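You operate a simulated robot arm through the tools that you are given. There is no shell and no other tool. Be economical: measure what you need, move in short steps, check, and stop when the job is done.

Carry out the task below with a simulated two-armed robot. There is one attempt and no reset: what you move stays moved.

Task
On the sorting shelf, fold the striped towel in half and then in half again.

Only the result counts: the job must be done as asked and must still hold three seconds after the hand-in. Knocking over, shifting, dropping, spilling or breaking anything else fails it. Flat cloth is picked up by pressing the open fingertips on it (5 to 10 N) and closing them slowly along it; thin cloth reads only 2 to 8 mm in the jaws.

Robot
Two 7-joint arms with two-finger parallel grippers on one trunk, on a base that drives. Base frame: it is fixed to the floor where the robot stands at the start and does not move with it; the origin is under the middle of the robot, x ahead of it, y to its left, z up. Units: m, degrees, N and s.
The left shoulder is at the start at [0.07, 0.163, 1.145], the right one opposite. Places, roughly: sorting shelf [0.5, 0, 0.9]. Payload 3.43 kg a hand.
The tool frame of a hand sits at the grasp point between the pads (the TCP): z along the fingers, y along the line on which they close. The tips reach 0.034 m beyond it. Largest opening 0.128 m; finger width 0.024, thickness 0.012; the body of the gripper, 0.048 by 0.13 m, starts 0.096 m behind the TCP.
Orientation is that of the tool frame in the base frame, as [roll, pitch, yaw] about the fixed x, y, z axes, in that order (R = Rz(yaw) Ry(pitch) Rx(roll)). With the fingers straight down and closing along the base's y, the tool's x points along the base's -x, its y along +y and its z along -z.

Tools
- The arms move only by the tool servo_tool. It takes "left_steps", "right_steps" or both (then of equal length, played together; a hand with none holds still); each is one flat list of numbers, 7 for each row, row after row: the shift along the tool's x, y, z in units of 50 mm (1.0 is 50 mm), then the turn, a rotation vector about the tool's x, y, z in units of 8 degrees (1.0 is 8 degrees), then the closure, from 0 (fully open) to 1 (shut). In form: [tx, ty, tz, ax, ay, az, gripper, tx, ty, tz, ax, ay, az, gripper, ...]. A call has 1 to 10 rows; each row shifts and turns the commanded pose from where the row before left it, along the tool's axes as they then stand. A call with a number of a shift or a turn outside -1 to 1 is refused whole. A row lasts 0.2 s, in which the tool goes at most 0.05 m and 8.6 degrees; a call with a longer step from one row to the next is refused whole, and so is a gripper value outside its range. Where a pose cannot be reached the arm comes as near as it can. A force on the tool above 40 N (or 10 N above the force at the start of the call, whichever is more), or a blocked arm, ends the call early, and 0.2 s more pass. Each finger travels about 0.153 m/s and halts on what it meets, pressing with about 43 N; the grip force reading is that of the motor and also rises with nothing between the fingers. The clock runs only during rows and for 0.2 s after the last one: add rows that do not move to give the fingers time. The reply holds the time, the measured pose of the TCP, the force on the tool along the base axes, the opening and the grip force, in the units named above and with some noise, with the torque about the TCP (base axes, N m) and any sound that the robot's microphone picked up.
- Cameras (640 x 400 px; columns grow to the right, rows downward): "scene" is now at [0.1383, -0.0122, 1.3722]; the picture's right is [-0.13, -0.99, 0.00], its down [-0.58, 0.08, -0.81] and it looks along [0.81, -0.11, -0.58] (base axes); focal length 231 px, centre (320, 200). "left" rides on the left gripper at [0.076, 0.011, -0.16] in its tool frame; the picture's right is [-0.15, 0.99, 0.00], its down [-0.88, -0.13, -0.46] and it looks along [-0.45, -0.07, 0.89] (tool axes); focal length 234 px, centre (320, 200). "right" rides on the right gripper at [0.076, -0.011, -0.16] in its tool frame; the picture's right is [0.15, 0.99, 0.00], its down [-0.88, 0.13, -0.46] and it looks along [-0.45, 0.07, 0.89] (tool axes); focal length 234 px, centre (320, 200). There is no depth. A picture from a camera that has moved, and an enlarged one, comes with that camera's place and axes in the base frame and with its lens.
- grab_frame(camera): a new picture of that camera. It takes no simulated time.
- slide_trunk(by): slides the trunk up (or, below 0, down) by that many m; the arms and the scene camera ride with it, the base frame stays. It gives what a move gives, with no picture.
- roll_base(legs): drives the robot by 1 to 6 legs, each [ahead, left, turn to the left] in m, m and degrees, along the robot's own axes; the way and the turn of a leg run together, so that a leg with both is an arc; at most 1.5 m and 180 degrees a leg. The arms and the cameras ride along, it lands a little off, and it stops where it bumps. It gives what a move gives.
- pan_tilt(pan, tilt): turns the head with the scene camera to pan (to the left, within 86 degrees either way) and tilt (down, from -29 to 69), counted from straight ahead of the robot. It gives what a move gives.
- close_up(camera, box): a new picture of the part [left, top, right, bottom] of that camera's present view, enlarged. It takes no simulated time.
- job_done(): hands the job in; it is judged then, once.

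Go step by step. Nothing tells you exact positions but the pictures and the camera data: compare them with the known pose of the tool, close in by small moves and look again before you grip or let go. The budget is 120 turns and 92 pictures, counting those below and the enlarged ones. Unless the task says otherwise, let go and move clear before handing in, and close with one line.

The tools are called after "Request:" by a JSON object that holds its "name" and its "arguments". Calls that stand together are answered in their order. servo_tool: Moves the arms, as the interface text tells. Its arguments: {"type":"object","properties":{"left_steps":{"type":"array"},"right_steps":{"type":"array"}},"required":[]} The other tools are called the same way: slide_trunk (by) slides the trunk up or down; roll_base (legs) drives the base; pan_tilt (pan, tilt) turns the head that bears the scene camera; grab_frame (camera) takes a picture; close_up (camera, box) takes an enlarged picture of a part of a camera's view; job_done () hands the job in.

At the start:

```text
time_s: 0.0
left_position: [0.537, 0.2696, 1.0439]
left_ee_rot: [-180.0, 0.0, -179.9]
left_force: [0.1, 0.1, -0.2]
left_moment: [0.0, 0.0, 0.01]
left_width: 0.1279
left_grip_force: 0.0
right_position: [0.5697, -0.1928, 1.1133]
right_ee_rot: [-180.0, 0.1, 180.0]
right_force: [0.0, 0.0, 0.2]
right_moment: [0.01, -0.01, -0.02]
right_width: 0.1277
right_grip_force: 0.1
trunk travel left (down, up): [-0.625, 0.315]
robot x, y, heading: [0.0037, -0.0019, -0.1]
head pan, tilt: [-7.5, 35.6]
```

scene: 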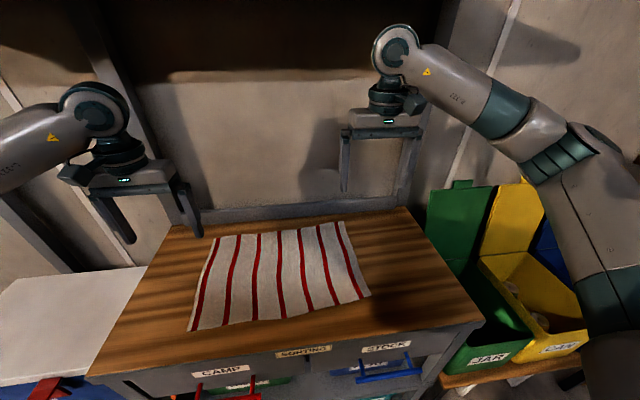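
right: 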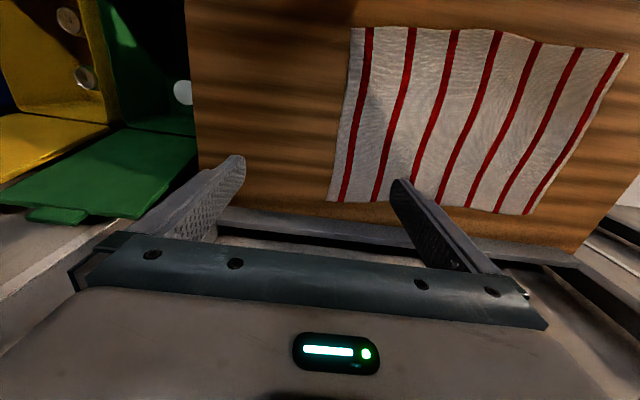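
left: 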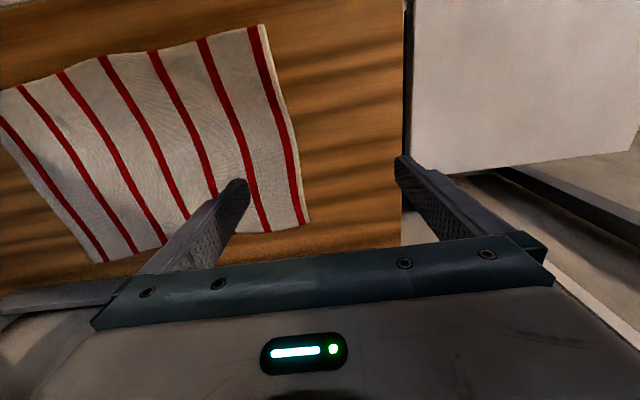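

I see the towel flat on the shelf, about 0.30 m in x by 0.44 m in y, with its near corners at roughly (0.43, 0.25) and (0.46, -0.18). I plan to fold near edge to far edge with both hands, then fold across. I'll look closer first and turn the hands so the fingers close along x.

Request:
{"name": "close_up", "arguments": {"camera": "scene", "box": [160, 200, 400, 350]}}

Request:
{"name": "servo_tool", "arguments": {"left_steps": [0, 0, 0, 0, 0, 1, 0.6, 0, 0, 0, 0, 0, 1, 0.6, 0, 0, 0, 0, 0, 1, 0.6, 0, 0, 0, 0, 0, 1, 0.6, 0, 0, 0, 0, 0, 1, 0.6, 0, 0, 0, 0, 0, 1, 0.6, 0, 0, 0, 0, 0, 1, 0.6, 0, 0, 0, 0, 0, 1, 0.6, 0, 0, 0, 0, 0, 1, 0.6, 0, 0, 0, 0, 0, 1, 0.6], "right_steps": [0, 0, 0, 0, 0, -1, 0.6, 0, 0, 0, 0, 0, -1, 0.6, 0, 0, 0, 0, 0, -1, 0.6, 0, 0, 0, 0, 0, -1, 0.6, 0, 0, 0, 0, 0, -1, 0.6, 0, 0, 0, 0, 0, -1, 0.6, 0, 0, 0, 0, 0, -1, 0.6, 0, 0, 0, 0, 0, -1, 0.6, 0, 0, 0, 0, 0, -1, 0.6, 0, 0, 0, 0, 0, -1, 0.6]}}

```text
2.67 times, centred on (280, 275) of scene
camera zoom: at [0.1383, -0.0122, 1.3722], right [-0.13, -0.99, 0.0], down [-0.58, 0.08, -0.81], along [0.81, -0.11, -0.58], focal length 615 px, centre (427, 0)
```

zoom: 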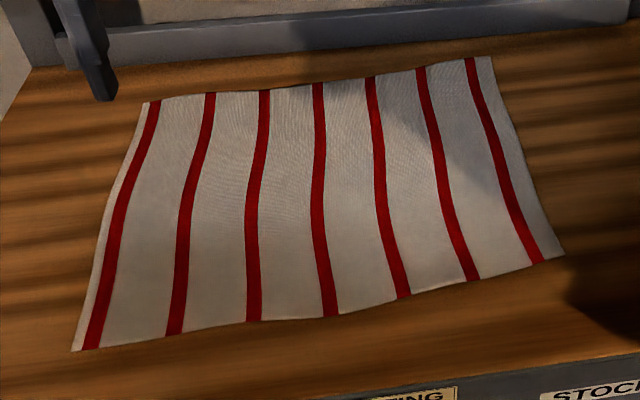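

```text
time_s: 2.2
left_position: [0.4723, 0.2135, 1.046]
left_ee_rot: [179.8, -0.1, 104.3]
left_force: [-0.2, -1.0, 0.5]
left_moment: [0.03, 0.0, 0.04]
left_width: 0.0513
left_grip_force: 0.0
left hand out of reach, approached as far as the arm can: row 8, 9, 10
right_position: [0.4908, -0.1453, 1.1029]
right_ee_rot: [-179.9, 0.0, -100.0]
right_force: [-0.2, 0.4, 0.7]
right_moment: [-0.02, 0.0, 0.0]
right_width: 0.0512
right_grip_force: 0.2
right hand out of reach, approached as far as the arm can: row 8, 9, 10
trunk travel left (down, up): [-0.625, 0.315]
robot x, y, heading: [-0.0037, -0.0017, 0.1]
head pan, tilt: [-7.5, 35.6]
```

The near-left corner is at about (0.43, 0.25), and both hands have reached yaw near ±100°, drawn inward by a reach limit. I'll lower them and see how they behave.

Request:
{"name": "servo_tool", "arguments": {"left_steps": [0, 0, 0.6, 0, 0, 0, 0.6, 0, 0, 0.6, 0, 0, 0, 0.6], "right_steps": [0, 0, 1, 0, 0, 0, 0.6, 0, 0, 1, 0, 0, 0, 0.6]}}

Request:
{"name": "grab_frame", "arguments": {"camera": "scene"}}

```text
time_s: 2.8
left_position: [0.4688, 0.2111, 0.9967]
left_ee_rot: [180.0, 0.1, 104.5]
left_force: [0.1, 0.1, 0.6]
left_moment: [0.03, 0.0, -0.02]
left_width: 0.0513
left_grip_force: 0.1
left hand out of reach, approached as far as the arm can: row 2
right_position: [0.4908, -0.1468, 1.0178]
right_ee_rot: [-179.9, -0.1, -100.3]
right_force: [-1.4, 0.1, -0.1]
right_moment: [0.0, -0.03, 0.04]
right_width: 0.0512
right_grip_force: 0.1
right hand out of reach, approached as far as the arm can: row 2
trunk travel left (down, up): [-0.625, 0.315]
robot x, y, heading: [-0.0018, -0.0044, -0.3]
head pan, tilt: [-7.5, 35.6]
```

```text
87 pictures are left
camera scene: at [0.1382, -0.0123, 1.3724], right [-0.13, -0.99, 0.0], down [-0.58, 0.08, -0.81], along [0.81, -0.11, -0.58], focal length 231 px, centre (320, 200)
```

scene: 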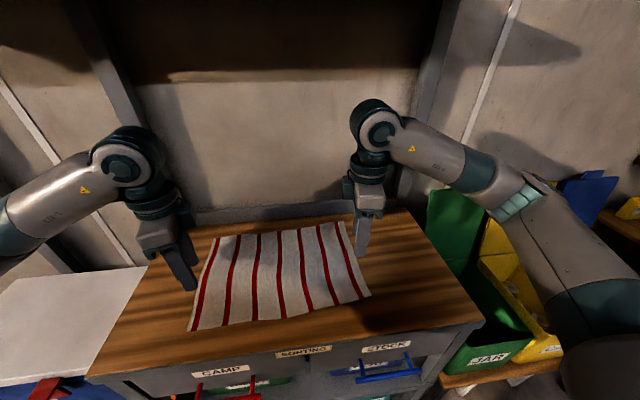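

The turn in this direction runs into a wrist limit. I'll turn both hands back and try the opposite direction.

Request:
{"name": "servo_tool", "arguments": {"left_steps": [0, 0, -0.5, 0, 0, -1, 0.6, 0, 0, 0, 0, 0, -1, 0.6, 0, 0, 0, 0, 0, -1, 0.6, 0, 0, 0, 0, 0, -1, 0.6, 0, 0, 0, 0, 0, -1, 0.6, 0, 0, 0, 0, 0, -1, 0.6, 0, 0, 0, 0, 0, -1, 0.6, 0, 0, 0, 0, 0, -1, 0.6, 0, 0, 0, 0, 0, -1, 0.6, 0, 0, 0, 0, 0, -1, 0.6], "right_steps": [0, 0, 0, 0, 0, 1, 0.6, 0, 0, 0, 0, 0, 1, 0.6, 0, 0, 0, 0, 0, 1, 0.6, 0, 0, 0, 0, 0, 1, 0.6, 0, 0, 0, 0, 0, 1, 0.6, 0, 0, 0, 0, 0, 1, 0.6, 0, 0, 0, 0, 0, 1, 0.6, 0, 0, 0, 0, 0, 1, 0.6, 0, 0, 0, 0, 0, 1, 0.6, 0, 0, 0, 0, 0, 1, 0.6]}}

Request:
{"name": "servo_tool", "arguments": {"left_steps": [0, 0, 0, 0, 0, -1, 0.6, 0, 0, 0, 0, 0, -1, 0.6, 0, 0, 0, 0, 0, -1, 0.6, 0, 0, 0, 0, 0, -1, 0.6, 0, 0, 0, 0, 0, -1, 0.6, 0, 0, 0, 0, 0, -1, 0.6, 0, 0, 0, 0, 0, -1, 0.6, 0, 0, 0, 0, 0, -1, 0.6, 0, 0, 0, 0, 0, -1, 0.6, 0, 0, 0, 0, 0, -1, 0.6], "right_steps": [0, 0, 0, 0, 0, 1, 0.6, 0, 0, 0, 0, 0, 1, 0.6, 0, 0, 0, 0, 0, 1, 0.6, 0, 0, 0, 0, 0, 1, 0.6, 0, 0, 0, 0, 0, 1, 0.6, 0, 0, 0, 0, 0, 1, 0.6, 0, 0, 0, 0, 0, 1, 0.6, 0, 0, 0, 0, 0, 1, 0.6, 0, 0, 0, 0, 0, 1, 0.6, 0, 0, 0, 0, 0, 1, 0.6]}}

```text
time_s: 5.0
left_position: [0.4688, 0.2129, 1.0209]
left_ee_rot: [-180.0, 0.0, -175.7]
left_force: [0.4, -0.1, 0.4]
left_moment: [0.0, 0.03, -0.01]
left_width: 0.0511
left_grip_force: 0.1
right_position: [0.4878, -0.1455, 1.016]
right_ee_rot: [-180.0, 0.0, 179.9]
right_force: [0.0, -0.7, -0.9]
right_moment: [0.02, 0.01, 0.01]
right_width: 0.0513
right_grip_force: 0.1
trunk travel left (down, up): [-0.625, 0.315]
robot x, y, heading: [0.0027, -0.0008, 0.1]
head pan, tilt: [-7.5, 35.6]
```

```text
time_s: 7.2
left_position: [0.4683, 0.2123, 1.0222]
left_ee_rot: [-180.0, 0.0, -95.7]
left_force: [0.6, -0.3, -0.7]
left_moment: [-0.02, -0.01, 0.01]
left_width: 0.0515
left_grip_force: 0.0
right_position: [0.4886, -0.1455, 1.0148]
right_ee_rot: [180.0, 0.0, 99.7]
right_force: [0.6, -0.4, -0.7]
right_moment: [0.04, 0.03, 0.0]
right_width: 0.0513
right_grip_force: 0.0
trunk travel left (down, up): [-0.625, 0.315]
robot x, y, heading: [-0.0007, 0.003, -0.1]
head pan, tilt: [-7.5, 35.6]
```

This direction works. I'll align both hands to the near edge (about 4° skew), lower them and look with the wrist cameras.

Request:
{"name": "servo_tool", "arguments": {"left_steps": [0, 0, 0.6, 0, 0, -0.6, 0.6, 0, 0, 0.6, 0, 0, -0.6, 0.6, 0, 0, 0.4, 0, 0, 0, 0.6], "right_steps": [0, 0, 0.6, 0, 0, 0.35, 0.6, 0, 0, 0.6, 0, 0, 0.35, 0.6, 0, 0, 0.4, 0, 0, 0, 0.6]}}

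Request:
{"name": "grab_frame", "arguments": {"camera": "left"}}

Request:
{"name": "grab_frame", "arguments": {"camera": "right"}}

Request:
{"name": "grab_frame", "arguments": {"camera": "scene"}}

```text
time_s: 8.0
left_position: [0.4694, 0.2104, 0.9419]
left_ee_rot: [180.0, 0.0, -86.2]
left_force: [-0.1, 0.5, -0.4]
left_moment: [0.01, -0.03, -0.04]
left_width: 0.0512
left_grip_force: 0.1
right_position: [0.4891, -0.1444, 0.9356]
right_ee_rot: [180.0, -0.1, 94.4]
right_force: [0.1, -0.2, -0.4]
right_moment: [0.0, 0.02, -0.01]
right_width: 0.0511
right_grip_force: 0.0
trunk travel left (down, up): [-0.625, 0.315]
robot x, y, heading: [0.0007, -0.0014, -0.2]
head pan, tilt: [-7.5, 35.6]
```

```text
86 pictures are left
camera left: at [0.462, 0.1348, 1.1004], right [-1.0, 0.08, 0.0], down [0.07, 0.89, 0.46], along [0.04, 0.45, -0.89], focal length 234 px, centre (320, 200)
```

left: 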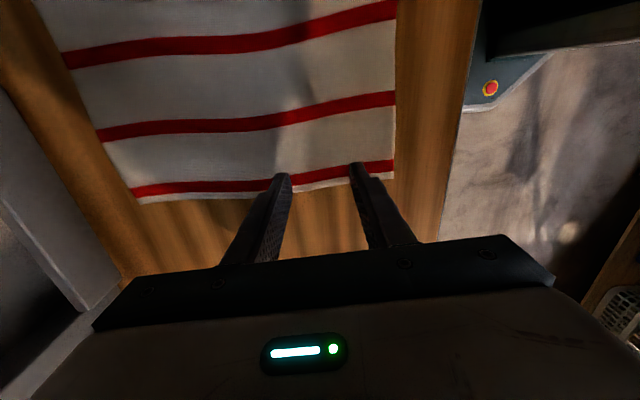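

```text
85 pictures are left
camera right: at [0.4731, -0.0687, 1.0953], right [0.98, 0.22, 0.0], down [0.2, -0.87, 0.46], along [0.1, -0.44, -0.89], focal length 234 px, centre (320, 200)
```

right: 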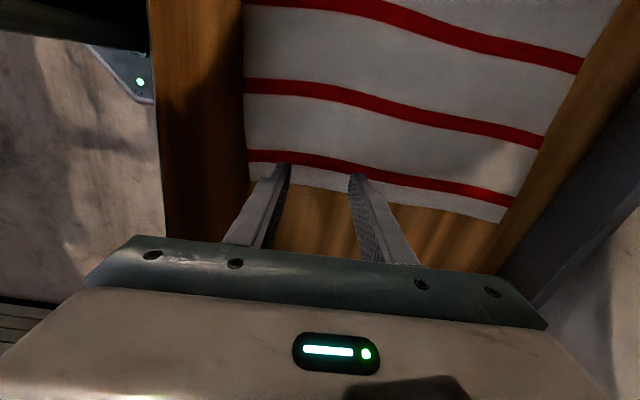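

```text
84 pictures are left
camera scene: at [0.1384, -0.0122, 1.3723], right [-0.13, -0.99, 0.0], down [-0.58, 0.08, -0.81], along [0.81, -0.11, -0.58], focal length 231 px, centre (320, 200)
```

scene: 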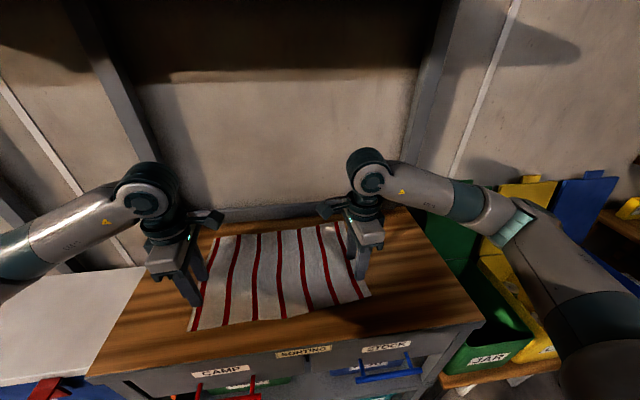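

By triangulating the corners from two cameras, I put the surface at z≈0.89 rather than 0.83. The towel is then 0.27 x 0.39 m, with near corners at (0.396, 0.221) and (0.423, -0.165). I'll move the fingertips just inside the near edge and narrow the opening to 30 mm.

Request:
{"name": "servo_tool", "arguments": {"left_steps": [0.173, 0.42, 0, 0, 0, 0, 0.7, 0.173, 0.42, 0, 0, 0, 0, 0.766, 0, 0, 0, 0, 0, 0, 0.766], "right_steps": [0.12, -0.37, 0, 0, 0, 0, 0.7, 0.12, -0.37, 0, 0, 0, 0, 0.766, 0, 0, 0, 0, 0, 0, 0.766]}}

Request:
{"name": "close_up", "arguments": {"camera": "left", "box": [200, 60, 480, 235]}}

Request:
{"name": "close_up", "arguments": {"camera": "right", "box": [180, 60, 460, 235]}}

```text
time_s: 8.8
left_position: [0.4281, 0.1915, 0.9399]
left_ee_rot: [-180.0, 0.0, -86.2]
left_force: [1.4, -0.1, 0.1]
left_moment: [-0.02, 0.04, -0.01]
left_width: 0.0299
left_grip_force: 0.1
right_position: [0.4505, -0.1366, 0.9349]
right_ee_rot: [179.9, 0.0, 94.5]
right_force: [-0.1, 0.1, -0.2]
right_moment: [0.0, 0.0, 0.0]
right_width: 0.03
right_grip_force: 0.0
trunk travel left (down, up): [-0.625, 0.315]
robot x, y, heading: [0.0008, -0.0017, -0.3]
head pan, tilt: [-7.5, 35.6]
```

```text
2.29 times, centred on (340, 148) of left
camera zoom: at [0.4202, 0.1155, 1.0989], right [-1.0, 0.08, 0.0], down [0.07, 0.89, 0.46], along [0.04, 0.45, -0.89], focal length 535 px, centre (274, 320)
```

zoom: 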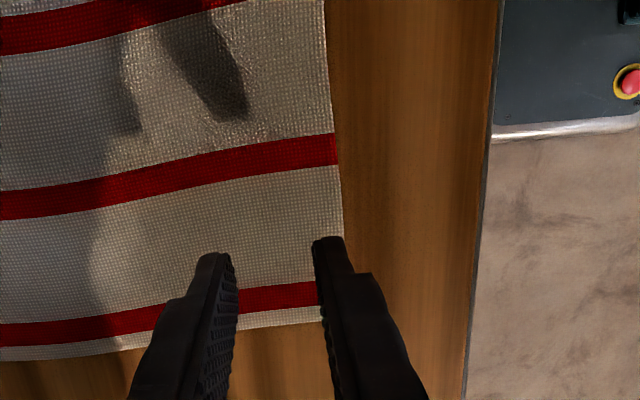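

```text
2.29 times, centred on (320, 148) of right
camera zoom: at [0.4345, -0.0598, 1.0943], right [0.97, 0.22, 0.0], down [0.2, -0.87, 0.46], along [0.1, -0.44, -0.89], focal length 535 px, centre (320, 320)
```

zoom: 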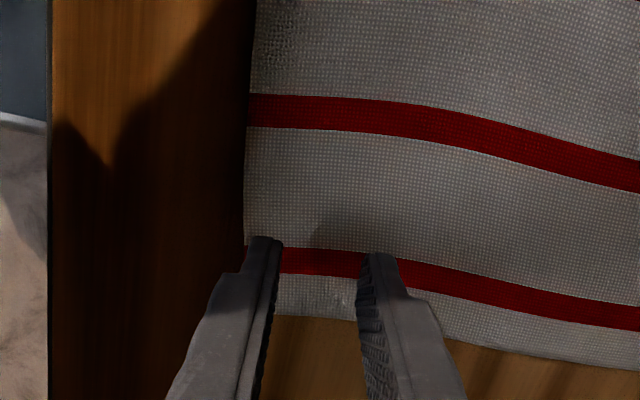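

The outer fingers are right at the cloth edge. I'll shift 2 mm inward and lower gently to make contact.

Request:
{"name": "servo_tool", "arguments": {"left_steps": [0, -0.05, 0.15, 0, 0, 0, 0.766, 0, 0, 0.13, 0, 0, 0, 0.766, 0, 0, 0, 0, 0, 0, 0.766], "right_steps": [0, 0.05, 0.1, 0, 0, 0, 0.766, 0, 0, 0.08, 0, 0, 0, 0.766, 0, 0, 0, 0, 0, 0, 0.766]}}

```text
time_s: 9.6
left_position: [0.4301, 0.1919, 0.9265]
left_ee_rot: [-180.0, 0.1, -86.2]
left_force: [-0.6, -0.4, 0.2]
left_moment: [-0.02, -0.03, -0.01]
left_width: 0.03
left_grip_force: 0.0
right_position: [0.4541, -0.1369, 0.9265]
right_ee_rot: [-180.0, 0.0, 94.4]
right_force: [-1.0, 0.3, -0.1]
right_moment: [0.0, 0.0, 0.0]
right_width: 0.0299
right_grip_force: 0.0
trunk travel left (down, up): [-0.625, 0.315]
robot x, y, heading: [0.0005, 0.0024, 0.1]
head pan, tilt: [-7.5, 35.6]
```

No contact yet at z=0.9265, so I'll go on in steps of about 2 mm.

Request:
{"name": "servo_tool", "arguments": {"left_steps": [0, 0, 0.04, 0, 0, 0, 0.766, 0, 0, 0.03, 0, 0, 0, 0.766], "right_steps": [0, 0, 0.04, 0, 0, 0, 0.766, 0, 0, 0.03, 0, 0, 0, 0.766]}}

```text
time_s: 10.2
left_position: [0.4305, 0.1918, 0.924]
left_ee_rot: [-179.9, 0.0, -86.3]
left_force: [-0.4, -0.8, -0.8]
left_moment: [0.0, 0.02, 0.02]
left_width: 0.03
left_grip_force: 0.0
right_position: [0.4523, -0.137, 0.9223]
right_ee_rot: [-179.9, 0.0, 94.3]
right_force: [0.2, 0.0, 0.5]
right_moment: [-0.03, 0.01, 0.02]
right_width: 0.03
right_grip_force: 0.0
trunk travel left (down, up): [-0.625, 0.315]
robot x, y, heading: [-0.0053, -0.0004, -0.3]
head pan, tilt: [-7.5, 35.6]
```

Request:
{"name": "servo_tool", "arguments": {"left_steps": [0, 0, 0.04, 0, 0, 0, 0.766, 0, 0, 0.03, 0, 0, 0, 0.766], "right_steps": [0, 0, 0.04, 0, 0, 0, 0.766, 0, 0, 0.02, 0, 0, 0, 0.766]}}

```text
time_s: 10.8
left_position: [0.4295, 0.1921, 0.9198]
left_ee_rot: [-180.0, 0.0, -86.2]
left_force: [-1.0, 0.8, 0.0]
left_moment: [0.0, 0.0, -0.02]
left_width: 0.0301
left_grip_force: 0.1
right_position: [0.4539, -0.1378, 0.9206]
right_ee_rot: [180.0, 0.0, 94.5]
right_force: [0.4, -0.5, 0.1]
right_moment: [0.02, 0.03, 0.03]
right_width: 0.03
right_grip_force: 0.0
trunk travel left (down, up): [-0.625, 0.315]
robot x, y, heading: [-0.0001, -0.0024, 0.2]
head pan, tilt: [-7.5, 35.6]
```

There's still no contact at z=0.92, so I'll check visually how far the tips are from the cloth.

Request:
{"name": "close_up", "arguments": {"camera": "left", "box": [200, 60, 480, 235]}}

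Request:
{"name": "close_up", "arguments": {"camera": "scene", "box": [150, 200, 400, 350]}}

```text
2.29 times, centred on (340, 148) of left
camera zoom: at [0.4233, 0.1167, 1.0799], right [-1.0, 0.08, 0.0], down [0.07, 0.89, 0.46], along [0.04, 0.45, -0.89], focal length 535 px, centre (274, 320)
```

zoom: 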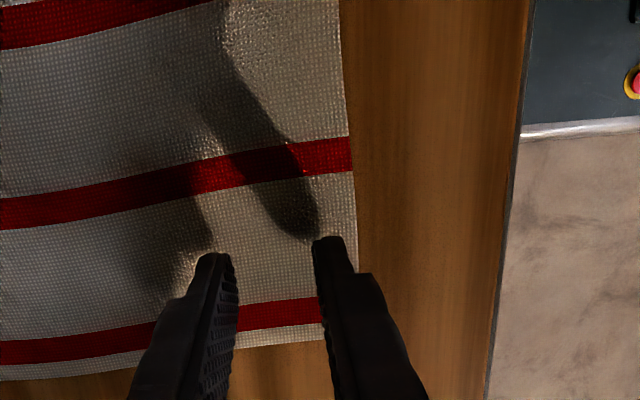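

```text
2.56 times, centred on (275, 275) of scene
camera zoom: at [0.1382, -0.0122, 1.3722], right [-0.13, -0.99, 0.0], down [-0.58, 0.08, -0.81], along [0.81, -0.11, -0.58], focal length 591 px, centre (435, 8)
```

zoom: 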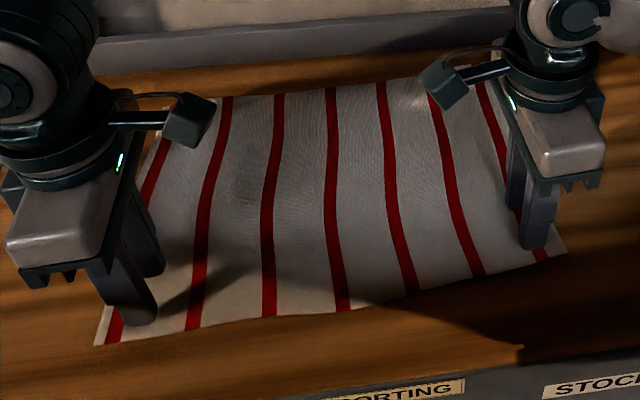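

The shadows nearly meet the tips, so only a few millimetres remain. I'll continue down.

Request:
{"name": "servo_tool", "arguments": {"left_steps": [0, 0, 0.03, 0, 0, 0, 0.766, 0, 0, 0.03, 0, 0, 0, 0.766, 0, 0, 0, 0, 0, 0, 0.766], "right_steps": [0, 0, 0.03, 0, 0, 0, 0.766, 0, 0, 0.03, 0, 0, 0, 0.766, 0, 0, 0, 0, 0, 0, 0.766]}}

Request:
{"name": "servo_tool", "arguments": {"left_steps": [0, 0, 0.03, 0, 0, 0, 0.766, 0, 0, 0.03, 0, 0, 0, 0.766, 0, 0, 0, 0, 0, 0, 0.766], "right_steps": [0, 0, 0.03, 0, 0, 0, 0.766, 0, 0, 0.03, 0, 0, 0, 0.766, 0, 0, 0, 0, 0, 0, 0.766]}}

```text
time_s: 11.6
left_position: [0.4307, 0.193, 0.9174]
left_ee_rot: [-180.0, 0.0, -86.2]
left_force: [-0.3, 0.6, 0.4]
left_moment: [0.0, -0.03, 0.03]
left_width: 0.03
left_grip_force: 0.0
right_position: [0.4538, -0.1364, 0.9176]
right_ee_rot: [179.9, 0.1, 94.5]
right_force: [-1.0, 0.2, -0.1]
right_moment: [-0.01, -0.03, -0.02]
right_width: 0.03
right_grip_force: 0.2
trunk travel left (down, up): [-0.625, 0.315]
robot x, y, heading: [0.0028, 0.0002, 0.1]
head pan, tilt: [-7.5, 35.6]
```

```text
time_s: 12.4
left_position: [0.4306, 0.1935, 0.9148]
left_ee_rot: [-179.9, 0.0, -86.2]
left_force: [2.5, -0.5, 9.9]
left_moment: [-0.01, 0.05, 0.01]
left_width: 0.0293
left_grip_force: 0.1
right_position: [0.4541, -0.1374, 0.9153]
right_ee_rot: [-180.0, 0.0, 94.5]
right_force: [3.0, 1.5, 14.4]
right_moment: [0.02, 0.01, -0.01]
right_width: 0.0295
right_grip_force: 0.0
trunk travel left (down, up): [-0.625, 0.315]
robot x, y, heading: [-0.0004, -0.0003, -0.2]
head pan, tilt: [-7.5, 35.6]
```

Both hands are in contact, at 10 N and 14 N, and the surface is at about z=0.881. I'll ease the right hand a little and close both slowly.

Request:
{"name": "servo_tool", "arguments": {"left_steps": [0, 0, -0.003, 0, 0, 0, 0.79, 0, 0, 0, 0, 0, 0, 0.815, 0, 0, 0, 0, 0, 0, 0.84, 0, 0, 0, 0, 0, 0, 0.865, 0, 0, 0, 0, 0, 0, 0.89, 0, 0, 0, 0, 0, 0, 0.915, 0, 0, 0, 0, 0, 0, 0.94, 0, 0, 0, 0, 0, 0, 0.965, 0, 0, 0, 0, 0, 0, 0.99, 0, 0, 0, 0, 0, 0, 1], "right_steps": [0, 0, -0.01, 0, 0, 0, 0.79, 0, 0, 0, 0, 0, 0, 0.815, 0, 0, 0, 0, 0, 0, 0.84, 0, 0, 0, 0, 0, 0, 0.865, 0, 0, 0, 0, 0, 0, 0.89, 0, 0, 0, 0, 0, 0, 0.915, 0, 0, 0, 0, 0, 0, 0.94, 0, 0, 0, 0, 0, 0, 0.965, 0, 0, 0, 0, 0, 0, 0.99, 0, 0, 0, 0, 0, 0, 1]}}

Request:
{"name": "close_up", "arguments": {"camera": "left", "box": [200, 60, 480, 235]}}

Request:
{"name": "close_up", "arguments": {"camera": "right", "box": [180, 60, 460, 235]}}

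```text
time_s: 14.6
left_position: [0.4284, 0.1937, 0.9167]
left_ee_rot: [-179.9, 0.0, -86.2]
left_force: [-0.1, -0.7, 6.3]
left_moment: [0.02, 0.01, -0.02]
left_width: 0.0002
left_grip_force: 32.7
right_position: [0.4526, -0.1368, 0.9157]
right_ee_rot: [179.9, 0.0, 94.5]
right_force: [-2.7, 0.5, 14.0]
right_moment: [0.0, 0.16, 0.01]
right_width: 0.0001
right_grip_force: 33.2
trunk travel left (down, up): [-0.625, 0.315]
robot x, y, heading: [-0.0008, -0.003, -0.2]
head pan, tilt: [-7.5, 35.6]
```

```text
2.29 times, centred on (340, 148) of left
camera zoom: at [0.4217, 0.117, 1.0749], right [-1.0, 0.08, 0.0], down [0.07, 0.89, 0.46], along [0.04, 0.45, -0.89], focal length 535 px, centre (274, 320)
```

zoom: 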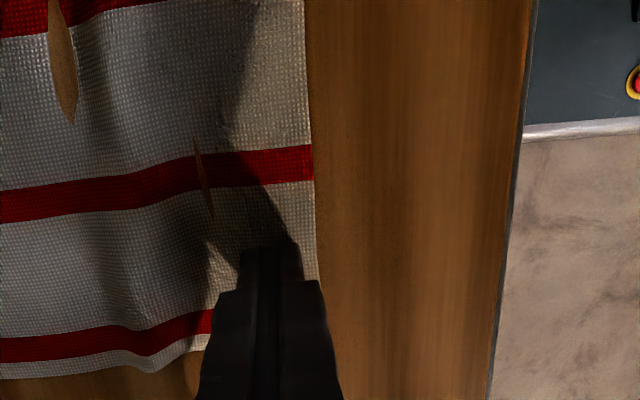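

```text
2.29 times, centred on (320, 148) of right
camera zoom: at [0.4355, -0.0612, 1.0752], right [0.97, 0.22, 0.0], down [0.2, -0.87, 0.46], along [0.1, -0.44, -0.89], focal length 535 px, centre (320, 320)
```

zoom: 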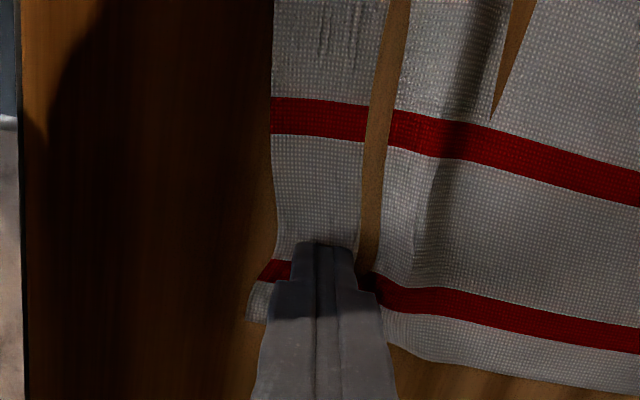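

The width reads 0.2 mm, so it's probably a miss, but the cloth is bunched at the tips. I'll lift 2 cm to see.

Request:
{"name": "servo_tool", "arguments": {"left_steps": [0, 0, -0.2, 0, 0, 0, 1, 0, 0, -0.2, 0, 0, 0, 1, 0, 0, 0, 0, 0, 0, 1], "right_steps": [0, 0, -0.2, 0, 0, 0, 1, 0, 0, -0.2, 0, 0, 0, 1, 0, 0, 0, 0, 0, 0, 1]}}

Request:
{"name": "close_up", "arguments": {"camera": "left", "box": [200, 60, 480, 235]}}

Request:
{"name": "close_up", "arguments": {"camera": "scene", "box": [150, 200, 400, 350]}}

```text
time_s: 15.4
left_position: [0.4315, 0.194, 0.9338]
left_ee_rot: [180.0, 0.1, -86.1]
left_force: [0.5, 0.3, 0.6]
left_moment: [-0.03, 0.0, 0.0]
left_width: 0.0001
left_grip_force: 32.7
right_position: [0.4544, -0.1358, 0.935]
right_ee_rot: [-179.9, 0.0, 94.4]
right_force: [1.0, -0.3, 0.7]
right_moment: [0.0, -0.01, 0.02]
right_width: 0.0
right_grip_force: 32.7
trunk travel left (down, up): [-0.625, 0.315]
robot x, y, heading: [-0.0003, -0.0001, 0.2]
head pan, tilt: [-7.5, 35.6]
```

```text
2.29 times, centred on (340, 148) of left
camera zoom: at [0.4245, 0.1171, 1.0938], right [-1.0, 0.08, 0.0], down [0.07, 0.89, 0.46], along [0.04, 0.45, -0.89], focal length 535 px, centre (274, 320)
```

zoom: 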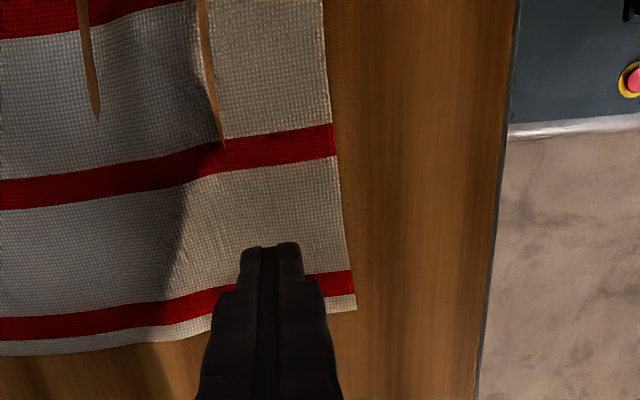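

```text
2.56 times, centred on (275, 275) of scene
camera zoom: at [0.1387, -0.0122, 1.3721], right [-0.13, -0.99, 0.0], down [-0.58, 0.08, -0.81], along [0.81, -0.11, -0.58], focal length 591 px, centre (435, 8)
```

zoom: 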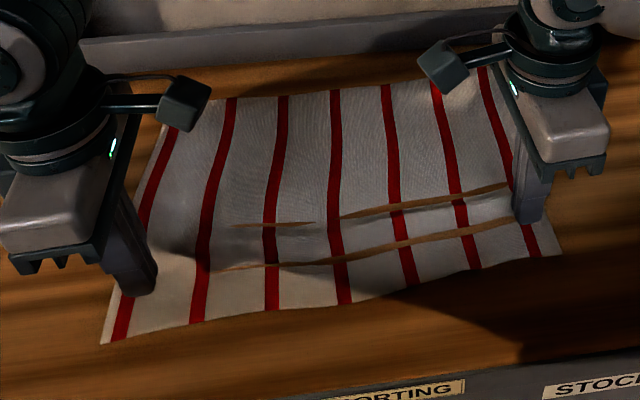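

It missed: the tips slid together without catching the cloth. I'll retry with a wider 55 mm opening and lighter pressure so more cloth can buckle up.

Request:
{"name": "servo_tool", "arguments": {"left_steps": [0, 0, 0, 0, 0, 0, 0.75, 0, 0, 0, 0, 0, 0, 0.57, 0, 0, 0.17, 0, 0, 0, 0.57, 0, 0, 0.17, 0, 0, 0, 0.57, 0, 0, 0, 0, 0, 0, 0.57], "right_steps": [0, 0.08, 0, 0, 0, 0, 0.75, 0, 0, 0, 0, 0, 0, 0.57, 0, 0, 0.17, 0, 0, 0, 0.57, 0, 0, 0.17, 0, 0, 0, 0.57, 0, 0, 0, 0, 0, 0, 0.57]}}

```text
time_s: 16.6
left_position: [0.4308, 0.1919, 0.9185]
left_ee_rot: [179.9, 0.0, -86.2]
left_force: [1.0, -1.1, -0.3]
left_moment: [-0.01, 0.01, 0.03]
left_width: 0.0551
left_grip_force: 0.0
right_position: [0.457, -0.1362, 0.9184]
right_ee_rot: [-180.0, 0.1, 94.4]
right_force: [0.6, -0.5, -0.4]
right_moment: [-0.01, -0.01, -0.04]
right_width: 0.0547
right_grip_force: 0.0
trunk travel left (down, up): [-0.625, 0.315]
robot x, y, heading: [-0.0005, -0.0002, 0.2]
head pan, tilt: [-7.5, 35.6]
```

Request:
{"name": "servo_tool", "arguments": {"left_steps": [0, 0, 0.03, 0, 0, 0, 0.57, 0, 0, 0.03, 0, 0, 0, 0.57, 0, 0, 0.02, 0, 0, 0, 0.57, 0, 0, 0, 0, 0, 0, 0.57], "right_steps": [0, 0, 0.03, 0, 0, 0, 0.57, 0, 0, 0.03, 0, 0, 0, 0.57, 0, 0, 0.02, 0, 0, 0, 0.57, 0, 0, 0, 0, 0, 0, 0.57]}}

Request:
{"name": "close_up", "arguments": {"camera": "right", "box": [180, 60, 460, 235]}}

```text
time_s: 17.6
left_position: [0.4306, 0.1937, 0.9155]
left_ee_rot: [-179.7, 0.0, -86.2]
left_force: [4.1, 1.7, 31.8]
left_moment: [0.13, 0.72, -0.11]
left_width: 0.0537
left_grip_force: 0.0
right_position: [0.4559, -0.1356, 0.9161]
right_ee_rot: [179.8, -0.1, 94.4]
right_force: [1.7, 0.2, 9.1]
right_moment: [-0.01, 0.15, 0.02]
right_width: 0.0541
right_grip_force: 0.1
trunk travel left (down, up): [-0.625, 0.315]
robot x, y, heading: [0.0018, -0.0026, -0.2]
head pan, tilt: [-7.5, 35.6]
```

```text
2.29 times, centred on (320, 148) of right
camera zoom: at [0.4389, -0.0607, 1.0753], right [0.98, 0.22, 0.0], down [0.2, -0.87, 0.46], along [0.1, -0.44, -0.89], focal length 535 px, centre (320, 320)
```

zoom: 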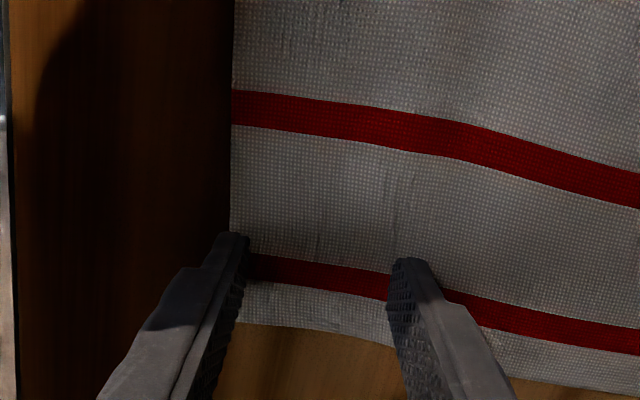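

The left hand presses too hard at 32 N, so I'll ease it by 2 mm, check the force, and begin closing.

Request:
{"name": "servo_tool", "arguments": {"left_steps": [0, 0, -0.04, 0, 0, 0, 0.57, 0, 0, 0, 0, 0, 0, 0.57]}}

```text
time_s: 18.2
left_position: [0.4293, 0.1923, 0.9164]
left_ee_rot: [-180.0, 0.0, -86.2]
left_force: [3.1, 0.8, 11.4]
left_moment: [0.02, 0.01, 0.01]
left_width: 0.0542
left_grip_force: 0.1
right_position: [0.4564, -0.1365, 0.9158]
right_ee_rot: [179.7, 0.0, 94.4]
right_force: [0.7, -1.1, 24.1]
right_moment: [-0.12, 0.55, 0.04]
right_width: 0.0541
right_grip_force: 0.1
trunk travel left (down, up): [-0.625, 0.315]
robot x, y, heading: [-0.0041, 0.0024, -0.2]
head pan, tilt: [-7.5, 35.6]
```

Request:
{"name": "servo_tool", "arguments": {"left_steps": [0, 0, -0.008, 0, 0, 0, 0.59, 0, 0, 0, 0, 0, 0, 0.61, 0, 0, 0, 0, 0, 0, 0.63, 0, 0, 0, 0, 0, 0, 0.65, 0, 0, 0, 0, 0, 0, 0.67, 0, 0, 0, 0, 0, 0, 0.69, 0, 0, 0, 0, 0, 0, 0.71, 0, 0, 0, 0, 0, 0, 0.73, 0, 0, 0, 0, 0, 0, 0.75], "right_steps": [0, 0, -0.026, 0, 0, 0, 0.59, 0, 0, 0, 0, 0, 0, 0.61, 0, 0, 0, 0, 0, 0, 0.63, 0, 0, 0, 0, 0, 0, 0.65, 0, 0, 0, 0, 0, 0, 0.67, 0, 0, 0, 0, 0, 0, 0.69, 0, 0, 0, 0, 0, 0, 0.71, 0, 0, 0, 0, 0, 0, 0.73, 0, 0, 0, 0, 0, 0, 0.75]}}

Request:
{"name": "close_up", "arguments": {"camera": "left", "box": [200, 60, 480, 235]}}

Request:
{"name": "close_up", "arguments": {"camera": "right", "box": [180, 60, 460, 235]}}

```text
time_s: 20.2
left_position: [0.4296, 0.1941, 0.9168]
left_ee_rot: [180.0, 0.0, -86.3]
left_force: [-0.1, -0.3, 3.0]
left_moment: [0.04, 0.04, 0.01]
left_width: 0.0322
left_grip_force: 0.0
right_position: [0.4561, -0.1373, 0.9146]
right_ee_rot: [180.0, 0.0, 94.4]
right_force: [1.0, -1.0, 7.7]
right_moment: [-0.02, 0.06, 0.01]
right_width: 0.0313
right_grip_force: 0.0
trunk travel left (down, up): [-0.625, 0.315]
robot x, y, heading: [-0.0024, -0.0029, 0.3]
head pan, tilt: [-7.5, 35.6]
```

```text
2.29 times, centred on (340, 148) of left
camera zoom: at [0.4232, 0.1169, 1.075], right [-1.0, 0.08, 0.0], down [0.07, 0.89, 0.46], along [0.04, 0.45, -0.89], focal length 535 px, centre (274, 320)
```

zoom: 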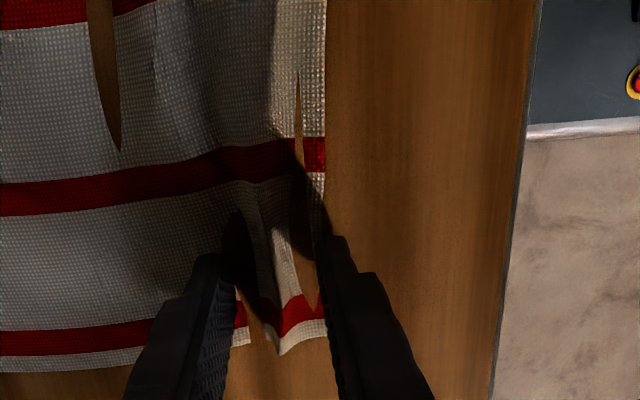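

```text
2.29 times, centred on (320, 148) of right
camera zoom: at [0.4403, -0.0608, 1.0753], right [0.98, 0.22, 0.0], down [0.2, -0.87, 0.46], along [0.1, -0.44, -0.89], focal length 535 px, centre (320, 320)
```

zoom: 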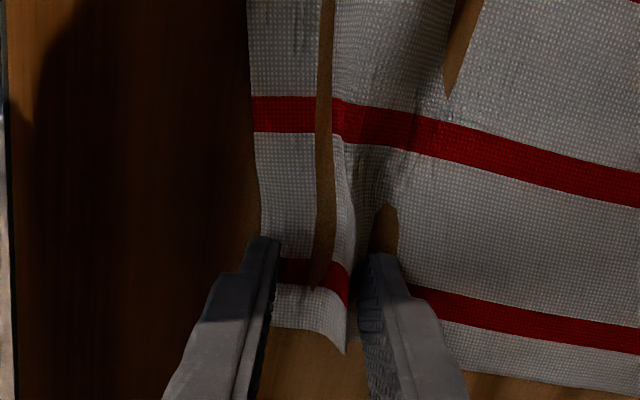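

A ridge is standing up between the fingers on both hands. I'll continue closing slowly with a touch more pressure on the left.

Request:
{"name": "servo_tool", "arguments": {"left_steps": [0, 0, 0.01, 0, 0, 0, 0.77, 0, 0, 0, 0, 0, 0, 0.79, 0, 0, 0, 0, 0, 0, 0.815, 0, 0, 0, 0, 0, 0, 0.84, 0, 0, 0, 0, 0, 0, 0.865, 0, 0, 0, 0, 0, 0, 0.89, 0, 0, 0, 0, 0, 0, 0.92, 0, 0, 0, 0, 0, 0, 0.95, 0, 0, 0, 0, 0, 0, 1, 0, 0, 0, 0, 0, 0, 1], "right_steps": [0, 0, 0, 0, 0, 0, 0.77, 0, 0, 0, 0, 0, 0, 0.79, 0, 0, 0, 0, 0, 0, 0.815, 0, 0, 0, 0, 0, 0, 0.84, 0, 0, 0, 0, 0, 0, 0.865, 0, 0, 0, 0, 0, 0, 0.89, 0, 0, 0, 0, 0, 0, 0.92, 0, 0, 0, 0, 0, 0, 0.95, 0, 0, 0, 0, 0, 0, 1, 0, 0, 0, 0, 0, 0, 1]}}

Request:
{"name": "close_up", "arguments": {"camera": "left", "box": [200, 60, 480, 235]}}

Request:
{"name": "close_up", "arguments": {"camera": "right", "box": [180, 60, 460, 235]}}

```text
time_s: 22.4
left_position: [0.4293, 0.1913, 0.9159]
left_ee_rot: [-179.9, 0.0, -86.1]
left_force: [-1.1, -0.7, 9.6]
left_moment: [0.02, 0.06, 0.03]
left_width: 0.0022
left_grip_force: 36.5
right_position: [0.4567, -0.1381, 0.9151]
right_ee_rot: [180.0, 0.0, 94.4]
right_force: [0.3, -0.3, 3.6]
right_moment: [-0.01, 0.03, 0.0]
right_width: 0.0024
right_grip_force: 37.1
trunk travel left (down, up): [-0.625, 0.315]
robot x, y, heading: [-0.0038, -0.0, -0.0]
head pan, tilt: [-7.5, 35.6]
```

```text
2.29 times, centred on (340, 148) of left
camera zoom: at [0.4228, 0.1162, 1.0748], right [-1.0, 0.08, 0.0], down [0.07, 0.89, 0.46], along [0.04, 0.45, -0.89], focal length 535 px, centre (274, 320)
```

zoom: 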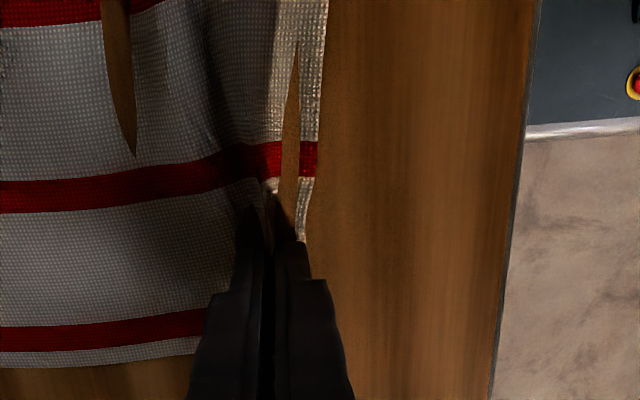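

```text
2.29 times, centred on (320, 148) of right
camera zoom: at [0.44, -0.0611, 1.0754], right [0.98, 0.22, 0.0], down [0.2, -0.87, 0.46], along [0.1, -0.44, -0.89], focal length 535 px, centre (320, 320)
```

zoom: 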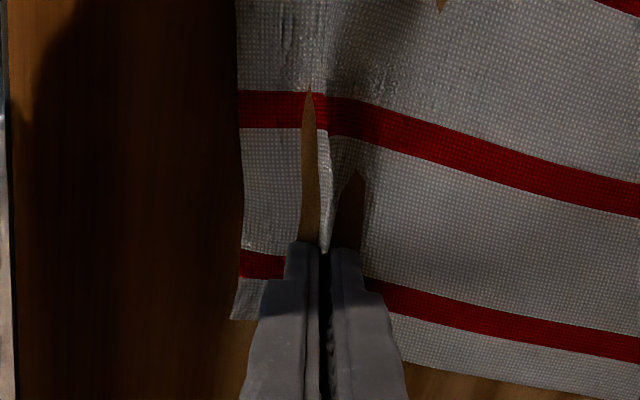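

Both hands have the cloth, at 2.2 and 2.4 mm. But 2–3 cm of edge tail would fold back under when the edge is carried over, so a pinch closing along y right at the edge will fold cleaner. I'll open slowly while pressed to spread the ridge back, then lift.

Request:
{"name": "servo_tool", "arguments": {"left_steps": [0, 0, 0, 0, 0, 0, 0.95, 0, 0, 0, 0, 0, 0, 0.9, 0, 0, 0, 0, 0, 0, 0.85, 0, 0, 0, 0, 0, 0, 0.8, 0, 0, 0, 0, 0, 0, 0.75, 0, 0, 0, 0, 0, 0, 0.7, 0, 0, 0, 0, 0, 0, 0.65, 0, 0, 0, 0, 0, 0, 0.6, 0, 0, -0.3, 0, 0, 0, 0.6, 0, 0, -1, 0, 0, 0, 0.6], "right_steps": [0, 0, 0, 0, 0, 0, 0.95, 0, 0, 0, 0, 0, 0, 0.9, 0, 0, 0, 0, 0, 0, 0.85, 0, 0, 0, 0, 0, 0, 0.8, 0, 0, 0, 0, 0, 0, 0.75, 0, 0, 0, 0, 0, 0, 0.7, 0, 0, 0, 0, 0, 0, 0.65, 0, 0, 0, 0, 0, 0, 0.6, 0, 0, -0.3, 0, 0, 0, 0.6, 0, 0, -1, 0, 0, 0, 0.6]}}

Request:
{"name": "grab_frame", "arguments": {"camera": "scene"}}

```text
time_s: 24.6
left_position: [0.4299, 0.1899, 0.9807]
left_ee_rot: [-179.9, 0.0, -86.3]
left_force: [0.1, 0.1, -1.0]
left_moment: [-0.01, -0.04, -0.03]
left_width: 0.0511
left_grip_force: 0.0
right_position: [0.457, -0.1389, 0.9802]
right_ee_rot: [180.0, 0.0, 94.4]
right_force: [0.2, -0.6, 0.5]
right_moment: [0.03, 0.0, 0.03]
right_width: 0.0515
right_grip_force: 0.1
trunk travel left (down, up): [-0.625, 0.315]
robot x, y, heading: [-0.0031, 0.001, -0.1]
head pan, tilt: [-7.5, 35.6]
```

```text
70 pictures are left
camera scene: at [0.1366, -0.0127, 1.3721], right [-0.13, -0.99, 0.0], down [-0.58, 0.08, -0.81], along [0.81, -0.11, -0.58], focal length 231 px, centre (320, 200)
```

scene: 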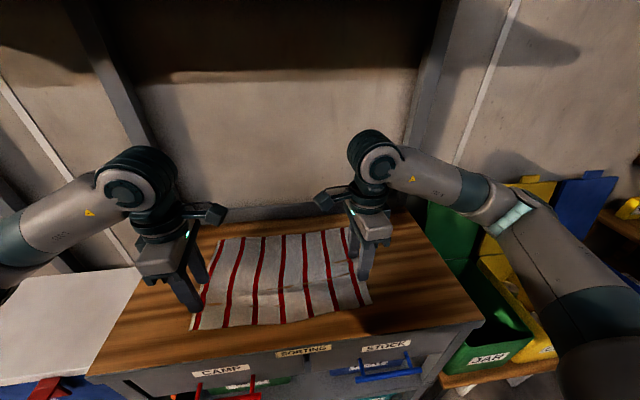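

The ridge spread back and the towel is flat again. I'll turn both hands 90° back so they close along the edge.

Request:
{"name": "servo_tool", "arguments": {"left_steps": [0, 0, 0, 0, 0, 1, 0.57, 0, 0, 0, 0, 0, 1, 0.57, 0, 0, 0, 0, 0, 1, 0.57, 0, 0, 0, 0, 0, 1, 0.57, 0, 0, 0, 0, 0, 1, 0.57, 0, 0, 0, 0, 0, 1, 0.57, 0, 0, 0, 0, 0, 1, 0.57, 0, 0, 0, 0, 0, 1, 0.57, 0, 0, 0, 0, 0, 1, 0.57, 0, 0, 0, 0, 0, 1, 0.57], "right_steps": [0, 0, 0, 0, 0, -1, 0.57, 0, 0, 0, 0, 0, -1, 0.57, 0, 0, 0, 0, 0, -1, 0.57, 0, 0, 0, 0, 0, -1, 0.57, 0, 0, 0, 0, 0, -1, 0.57, 0, 0, 0, 0, 0, -1, 0.57, 0, 0, 0, 0, 0, -1, 0.57, 0, 0, 0, 0, 0, -1, 0.57, 0, 0, 0, 0, 0, -1, 0.57, 0, 0, 0, 0, 0, -1, 0.57]}}

Request:
{"name": "servo_tool", "arguments": {"left_steps": [0, 0, 0, 0, 0, 1, 0.57, 0.4, 0, 0, 0, 0, 0.2, 0.57, 0, 0, 0, 0, 0, 0, 0.57], "right_steps": [0, 0, 0, 0, 0, -1, 0.57, 0.4, 0, 0, 0, 0, -0.2, 0.57, 0, 0, 0, 0, 0, 0, 0.57]}}

Request:
{"name": "grab_frame", "arguments": {"camera": "left"}}

Request:
{"name": "grab_frame", "arguments": {"camera": "right"}}

```text
time_s: 26.8
left_position: [0.4314, 0.1938, 0.9807]
left_ee_rot: [180.0, 0.1, -166.4]
left_force: [-0.4, -0.1, -0.5]
left_moment: [-0.03, 0.0, -0.01]
left_width: 0.0547
left_grip_force: 0.1
right_position: [0.4562, -0.1378, 0.9805]
right_ee_rot: [180.0, 0.0, 174.5]
right_force: [0.8, -0.4, -0.2]
right_moment: [0.02, 0.01, 0.01]
right_width: 0.0551
right_grip_force: 0.0
trunk travel left (down, up): [-0.625, 0.315]
robot x, y, heading: [0.0027, 0.0017, -0.4]
head pan, tilt: [-7.5, 35.6]
```

```text
time_s: 27.6
left_position: [0.4109, 0.1911, 0.9801]
left_ee_rot: [-180.0, 0.0, -175.8]
left_force: [0.7, -0.4, -0.8]
left_moment: [0.02, -0.01, 0.02]
left_width: 0.0552
left_grip_force: 0.0
right_position: [0.4385, -0.1375, 0.9801]
right_ee_rot: [180.0, -0.1, -175.9]
right_force: [0.9, 0.0, 0.0]
right_moment: [-0.02, 0.0, 0.0]
right_width: 0.055
right_grip_force: 0.1
trunk travel left (down, up): [-0.625, 0.315]
robot x, y, heading: [-0.0021, -0.0013, -0.1]
head pan, tilt: [-7.5, 35.6]
```

```text
69 pictures are left
camera left: at [0.3342, 0.1972, 1.139], right [0.07, 1.0, 0.0], down [0.89, -0.07, 0.46], along [0.45, -0.03, -0.89], focal length 234 px, centre (320, 200)
```

left: 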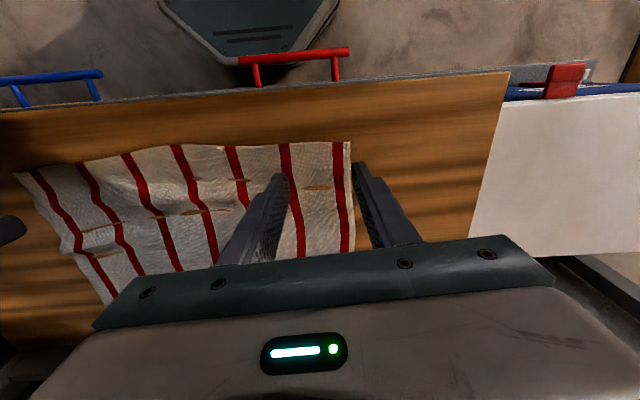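

```text
68 pictures are left
camera right: at [0.3639, -0.153, 1.1403], right [-0.22, 0.98, 0.0], down [0.87, 0.19, 0.45], along [0.44, 0.1, -0.89], focal length 234 px, centre (320, 200)
```

right: 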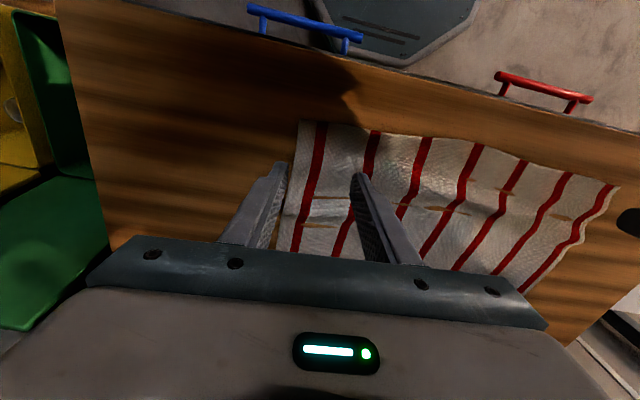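

The near edge now lies at x≈0.395 on the left and x≈0.403 on the right, with the corners at y≈0.225 and -0.165. I'll position the tips right at the edge and descend to just above the cloth.

Request:
{"name": "servo_tool", "arguments": {"left_steps": [0.106, -0.07, 0, 0, 0, 0, 0.57, 0, 0, 0.6, 0, 0, 0, 0.57, 0, 0, 0.6, 0, 0, 0, 0.57, 0, 0, 0, 0, 0, 0, 0.57], "right_steps": [0.5, 0.126, 0, 0, 0, 0, 0.57, 0, 0, 0.6, 0, 0, 0, 0.57, 0, 0, 0.6, 0, 0, 0, 0.57, 0, 0, 0, 0, 0, 0, 0.57]}}

Request:
{"name": "close_up", "arguments": {"camera": "left", "box": [200, 60, 480, 235]}}

Request:
{"name": "close_up", "arguments": {"camera": "right", "box": [180, 60, 460, 235]}}

```text
time_s: 28.6
left_position: [0.4049, 0.1848, 0.9185]
left_ee_rot: [180.0, 0.0, -175.7]
left_force: [-0.5, 0.2, 0.4]
left_moment: [0.01, -0.01, 0.01]
left_width: 0.0549
left_grip_force: 0.1
right_position: [0.4124, -0.1328, 0.9181]
right_ee_rot: [-180.0, -0.1, -176.0]
right_force: [0.7, -0.4, 0.1]
right_moment: [0.03, 0.0, -0.01]
right_width: 0.055
right_grip_force: 0.1
trunk travel left (down, up): [-0.625, 0.315]
robot x, y, heading: [0.0027, 0.0014, -0.2]
head pan, tilt: [-7.5, 35.6]
```

```text
2.29 times, centred on (340, 148) of left
camera zoom: at [0.3285, 0.191, 1.0788], right [0.07, 1.0, 0.0], down [0.89, -0.07, 0.46], along [0.45, -0.03, -0.89], focal length 535 px, centre (274, 320)
```

zoom: 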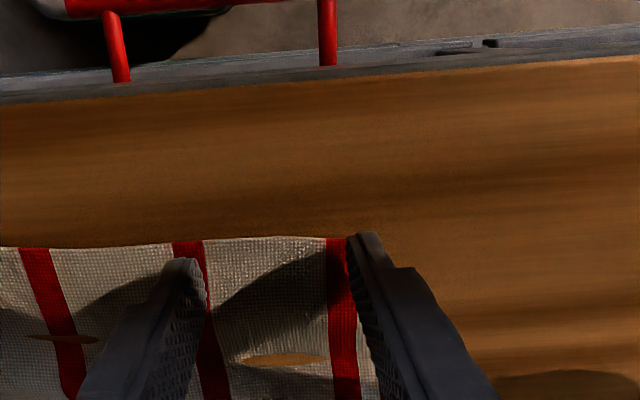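

```text
2.29 times, centred on (320, 148) of right
camera zoom: at [0.3373, -0.1483, 1.079], right [-0.22, 0.98, 0.0], down [0.87, 0.19, 0.46], along [0.45, 0.1, -0.89], focal length 535 px, centre (320, 320)
```

zoom: 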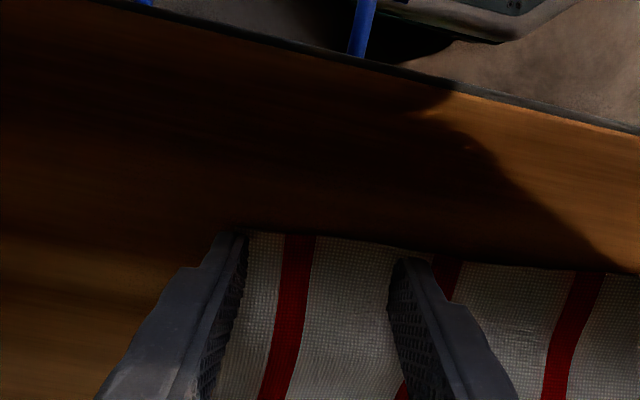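

The tips are on the edge but the outer fingers are slightly off the side. I'll shift inward 5 mm and forward 4 mm, then press lightly.

Request:
{"name": "servo_tool", "arguments": {"left_steps": [-0.08, -0.1, 0, 0, 0, 0, 0.57, 0, 0, 0.03, 0, 0, 0, 0.57, 0, 0, 0.024, 0, 0, 0, 0.57, 0, 0, 0, 0, 0, 0, 0.57, 0, 0, 0, 0, 0, 0, 0.57], "right_steps": [-0.06, 0.1, 0, 0, 0, 0, 0.57, 0, 0, 0.03, 0, 0, 0, 0.57, 0, 0, 0.024, 0, 0, 0, 0.57, 0, 0, 0, 0, 0, 0, 0.57, 0, 0, 0, 0, 0, 0, 0.57]}}

```text
time_s: 29.8
left_position: [0.4103, 0.1802, 0.9176]
left_ee_rot: [-180.0, 0.1, -175.8]
left_force: [-0.3, 1.4, 1.0]
left_moment: [0.03, 0.0, -0.03]
left_width: 0.0551
left_grip_force: 0.0
right_position: [0.4144, -0.1281, 0.9169]
right_ee_rot: [-179.8, 0.0, -176.0]
right_force: [0.5, -0.2, -0.2]
right_moment: [0.0, 0.06, -0.02]
right_width: 0.055
right_grip_force: 0.1
trunk travel left (down, up): [-0.625, 0.315]
robot x, y, heading: [-0.0027, -0.0009, 0.2]
head pan, tilt: [-7.5, 35.6]
```

Request:
{"name": "servo_tool", "arguments": {"left_steps": [0, 0, 0.024, 0, 0, 0, 0.57, 0, 0, 0, 0, 0, 0, 0.57, 0, 0, 0, 0, 0, 0, 0.57], "right_steps": [0, 0, 0.03, 0, 0, 0, 0.57, 0, 0, 0, 0, 0, 0, 0.57, 0, 0, 0, 0, 0, 0, 0.57]}}

```text
time_s: 30.6
left_position: [0.4095, 0.1808, 0.9168]
left_ee_rot: [180.0, -0.1, -175.7]
left_force: [-0.1, -0.2, 0.3]
left_moment: [-0.04, -0.01, 0.03]
left_width: 0.0548
left_grip_force: 0.0
right_position: [0.4148, -0.128, 0.915]
right_ee_rot: [-180.0, 0.0, -176.0]
right_force: [0.8, -0.8, 0.0]
right_moment: [-0.02, 0.0, 0.03]
right_width: 0.0551
right_grip_force: 0.2
trunk travel left (down, up): [-0.625, 0.315]
robot x, y, heading: [0.0022, -0.0004, -0.2]
head pan, tilt: [-7.5, 35.6]
```

Request:
{"name": "servo_tool", "arguments": {"left_steps": [0, 0, 0.02, 0, 0, 0, 0.57, 0, 0, 0, 0, 0, 0, 0.57, 0, 0, 0, 0, 0, 0, 0.57], "right_steps": [0, 0, 0.02, 0, 0, 0, 0.57, 0, 0, 0, 0, 0, 0, 0.57, 0, 0, 0, 0, 0, 0, 0.57]}}

```text
time_s: 31.4
left_position: [0.4106, 0.1814, 0.9154]
left_ee_rot: [-179.9, 0.0, -175.8]
left_force: [1.1, 0.7, 2.2]
left_moment: [0.02, -0.02, -0.01]
left_width: 0.055
left_grip_force: 0.1
right_position: [0.4154, -0.1277, 0.9157]
right_ee_rot: [-180.0, 0.1, -176.0]
right_force: [2.3, -2.1, 8.1]
right_moment: [-0.08, -0.01, 0.0]
right_width: 0.0552
right_grip_force: 0.1
trunk travel left (down, up): [-0.625, 0.315]
robot x, y, heading: [-0.0034, -0.002, -0.1]
head pan, tilt: [-7.5, 35.6]
```

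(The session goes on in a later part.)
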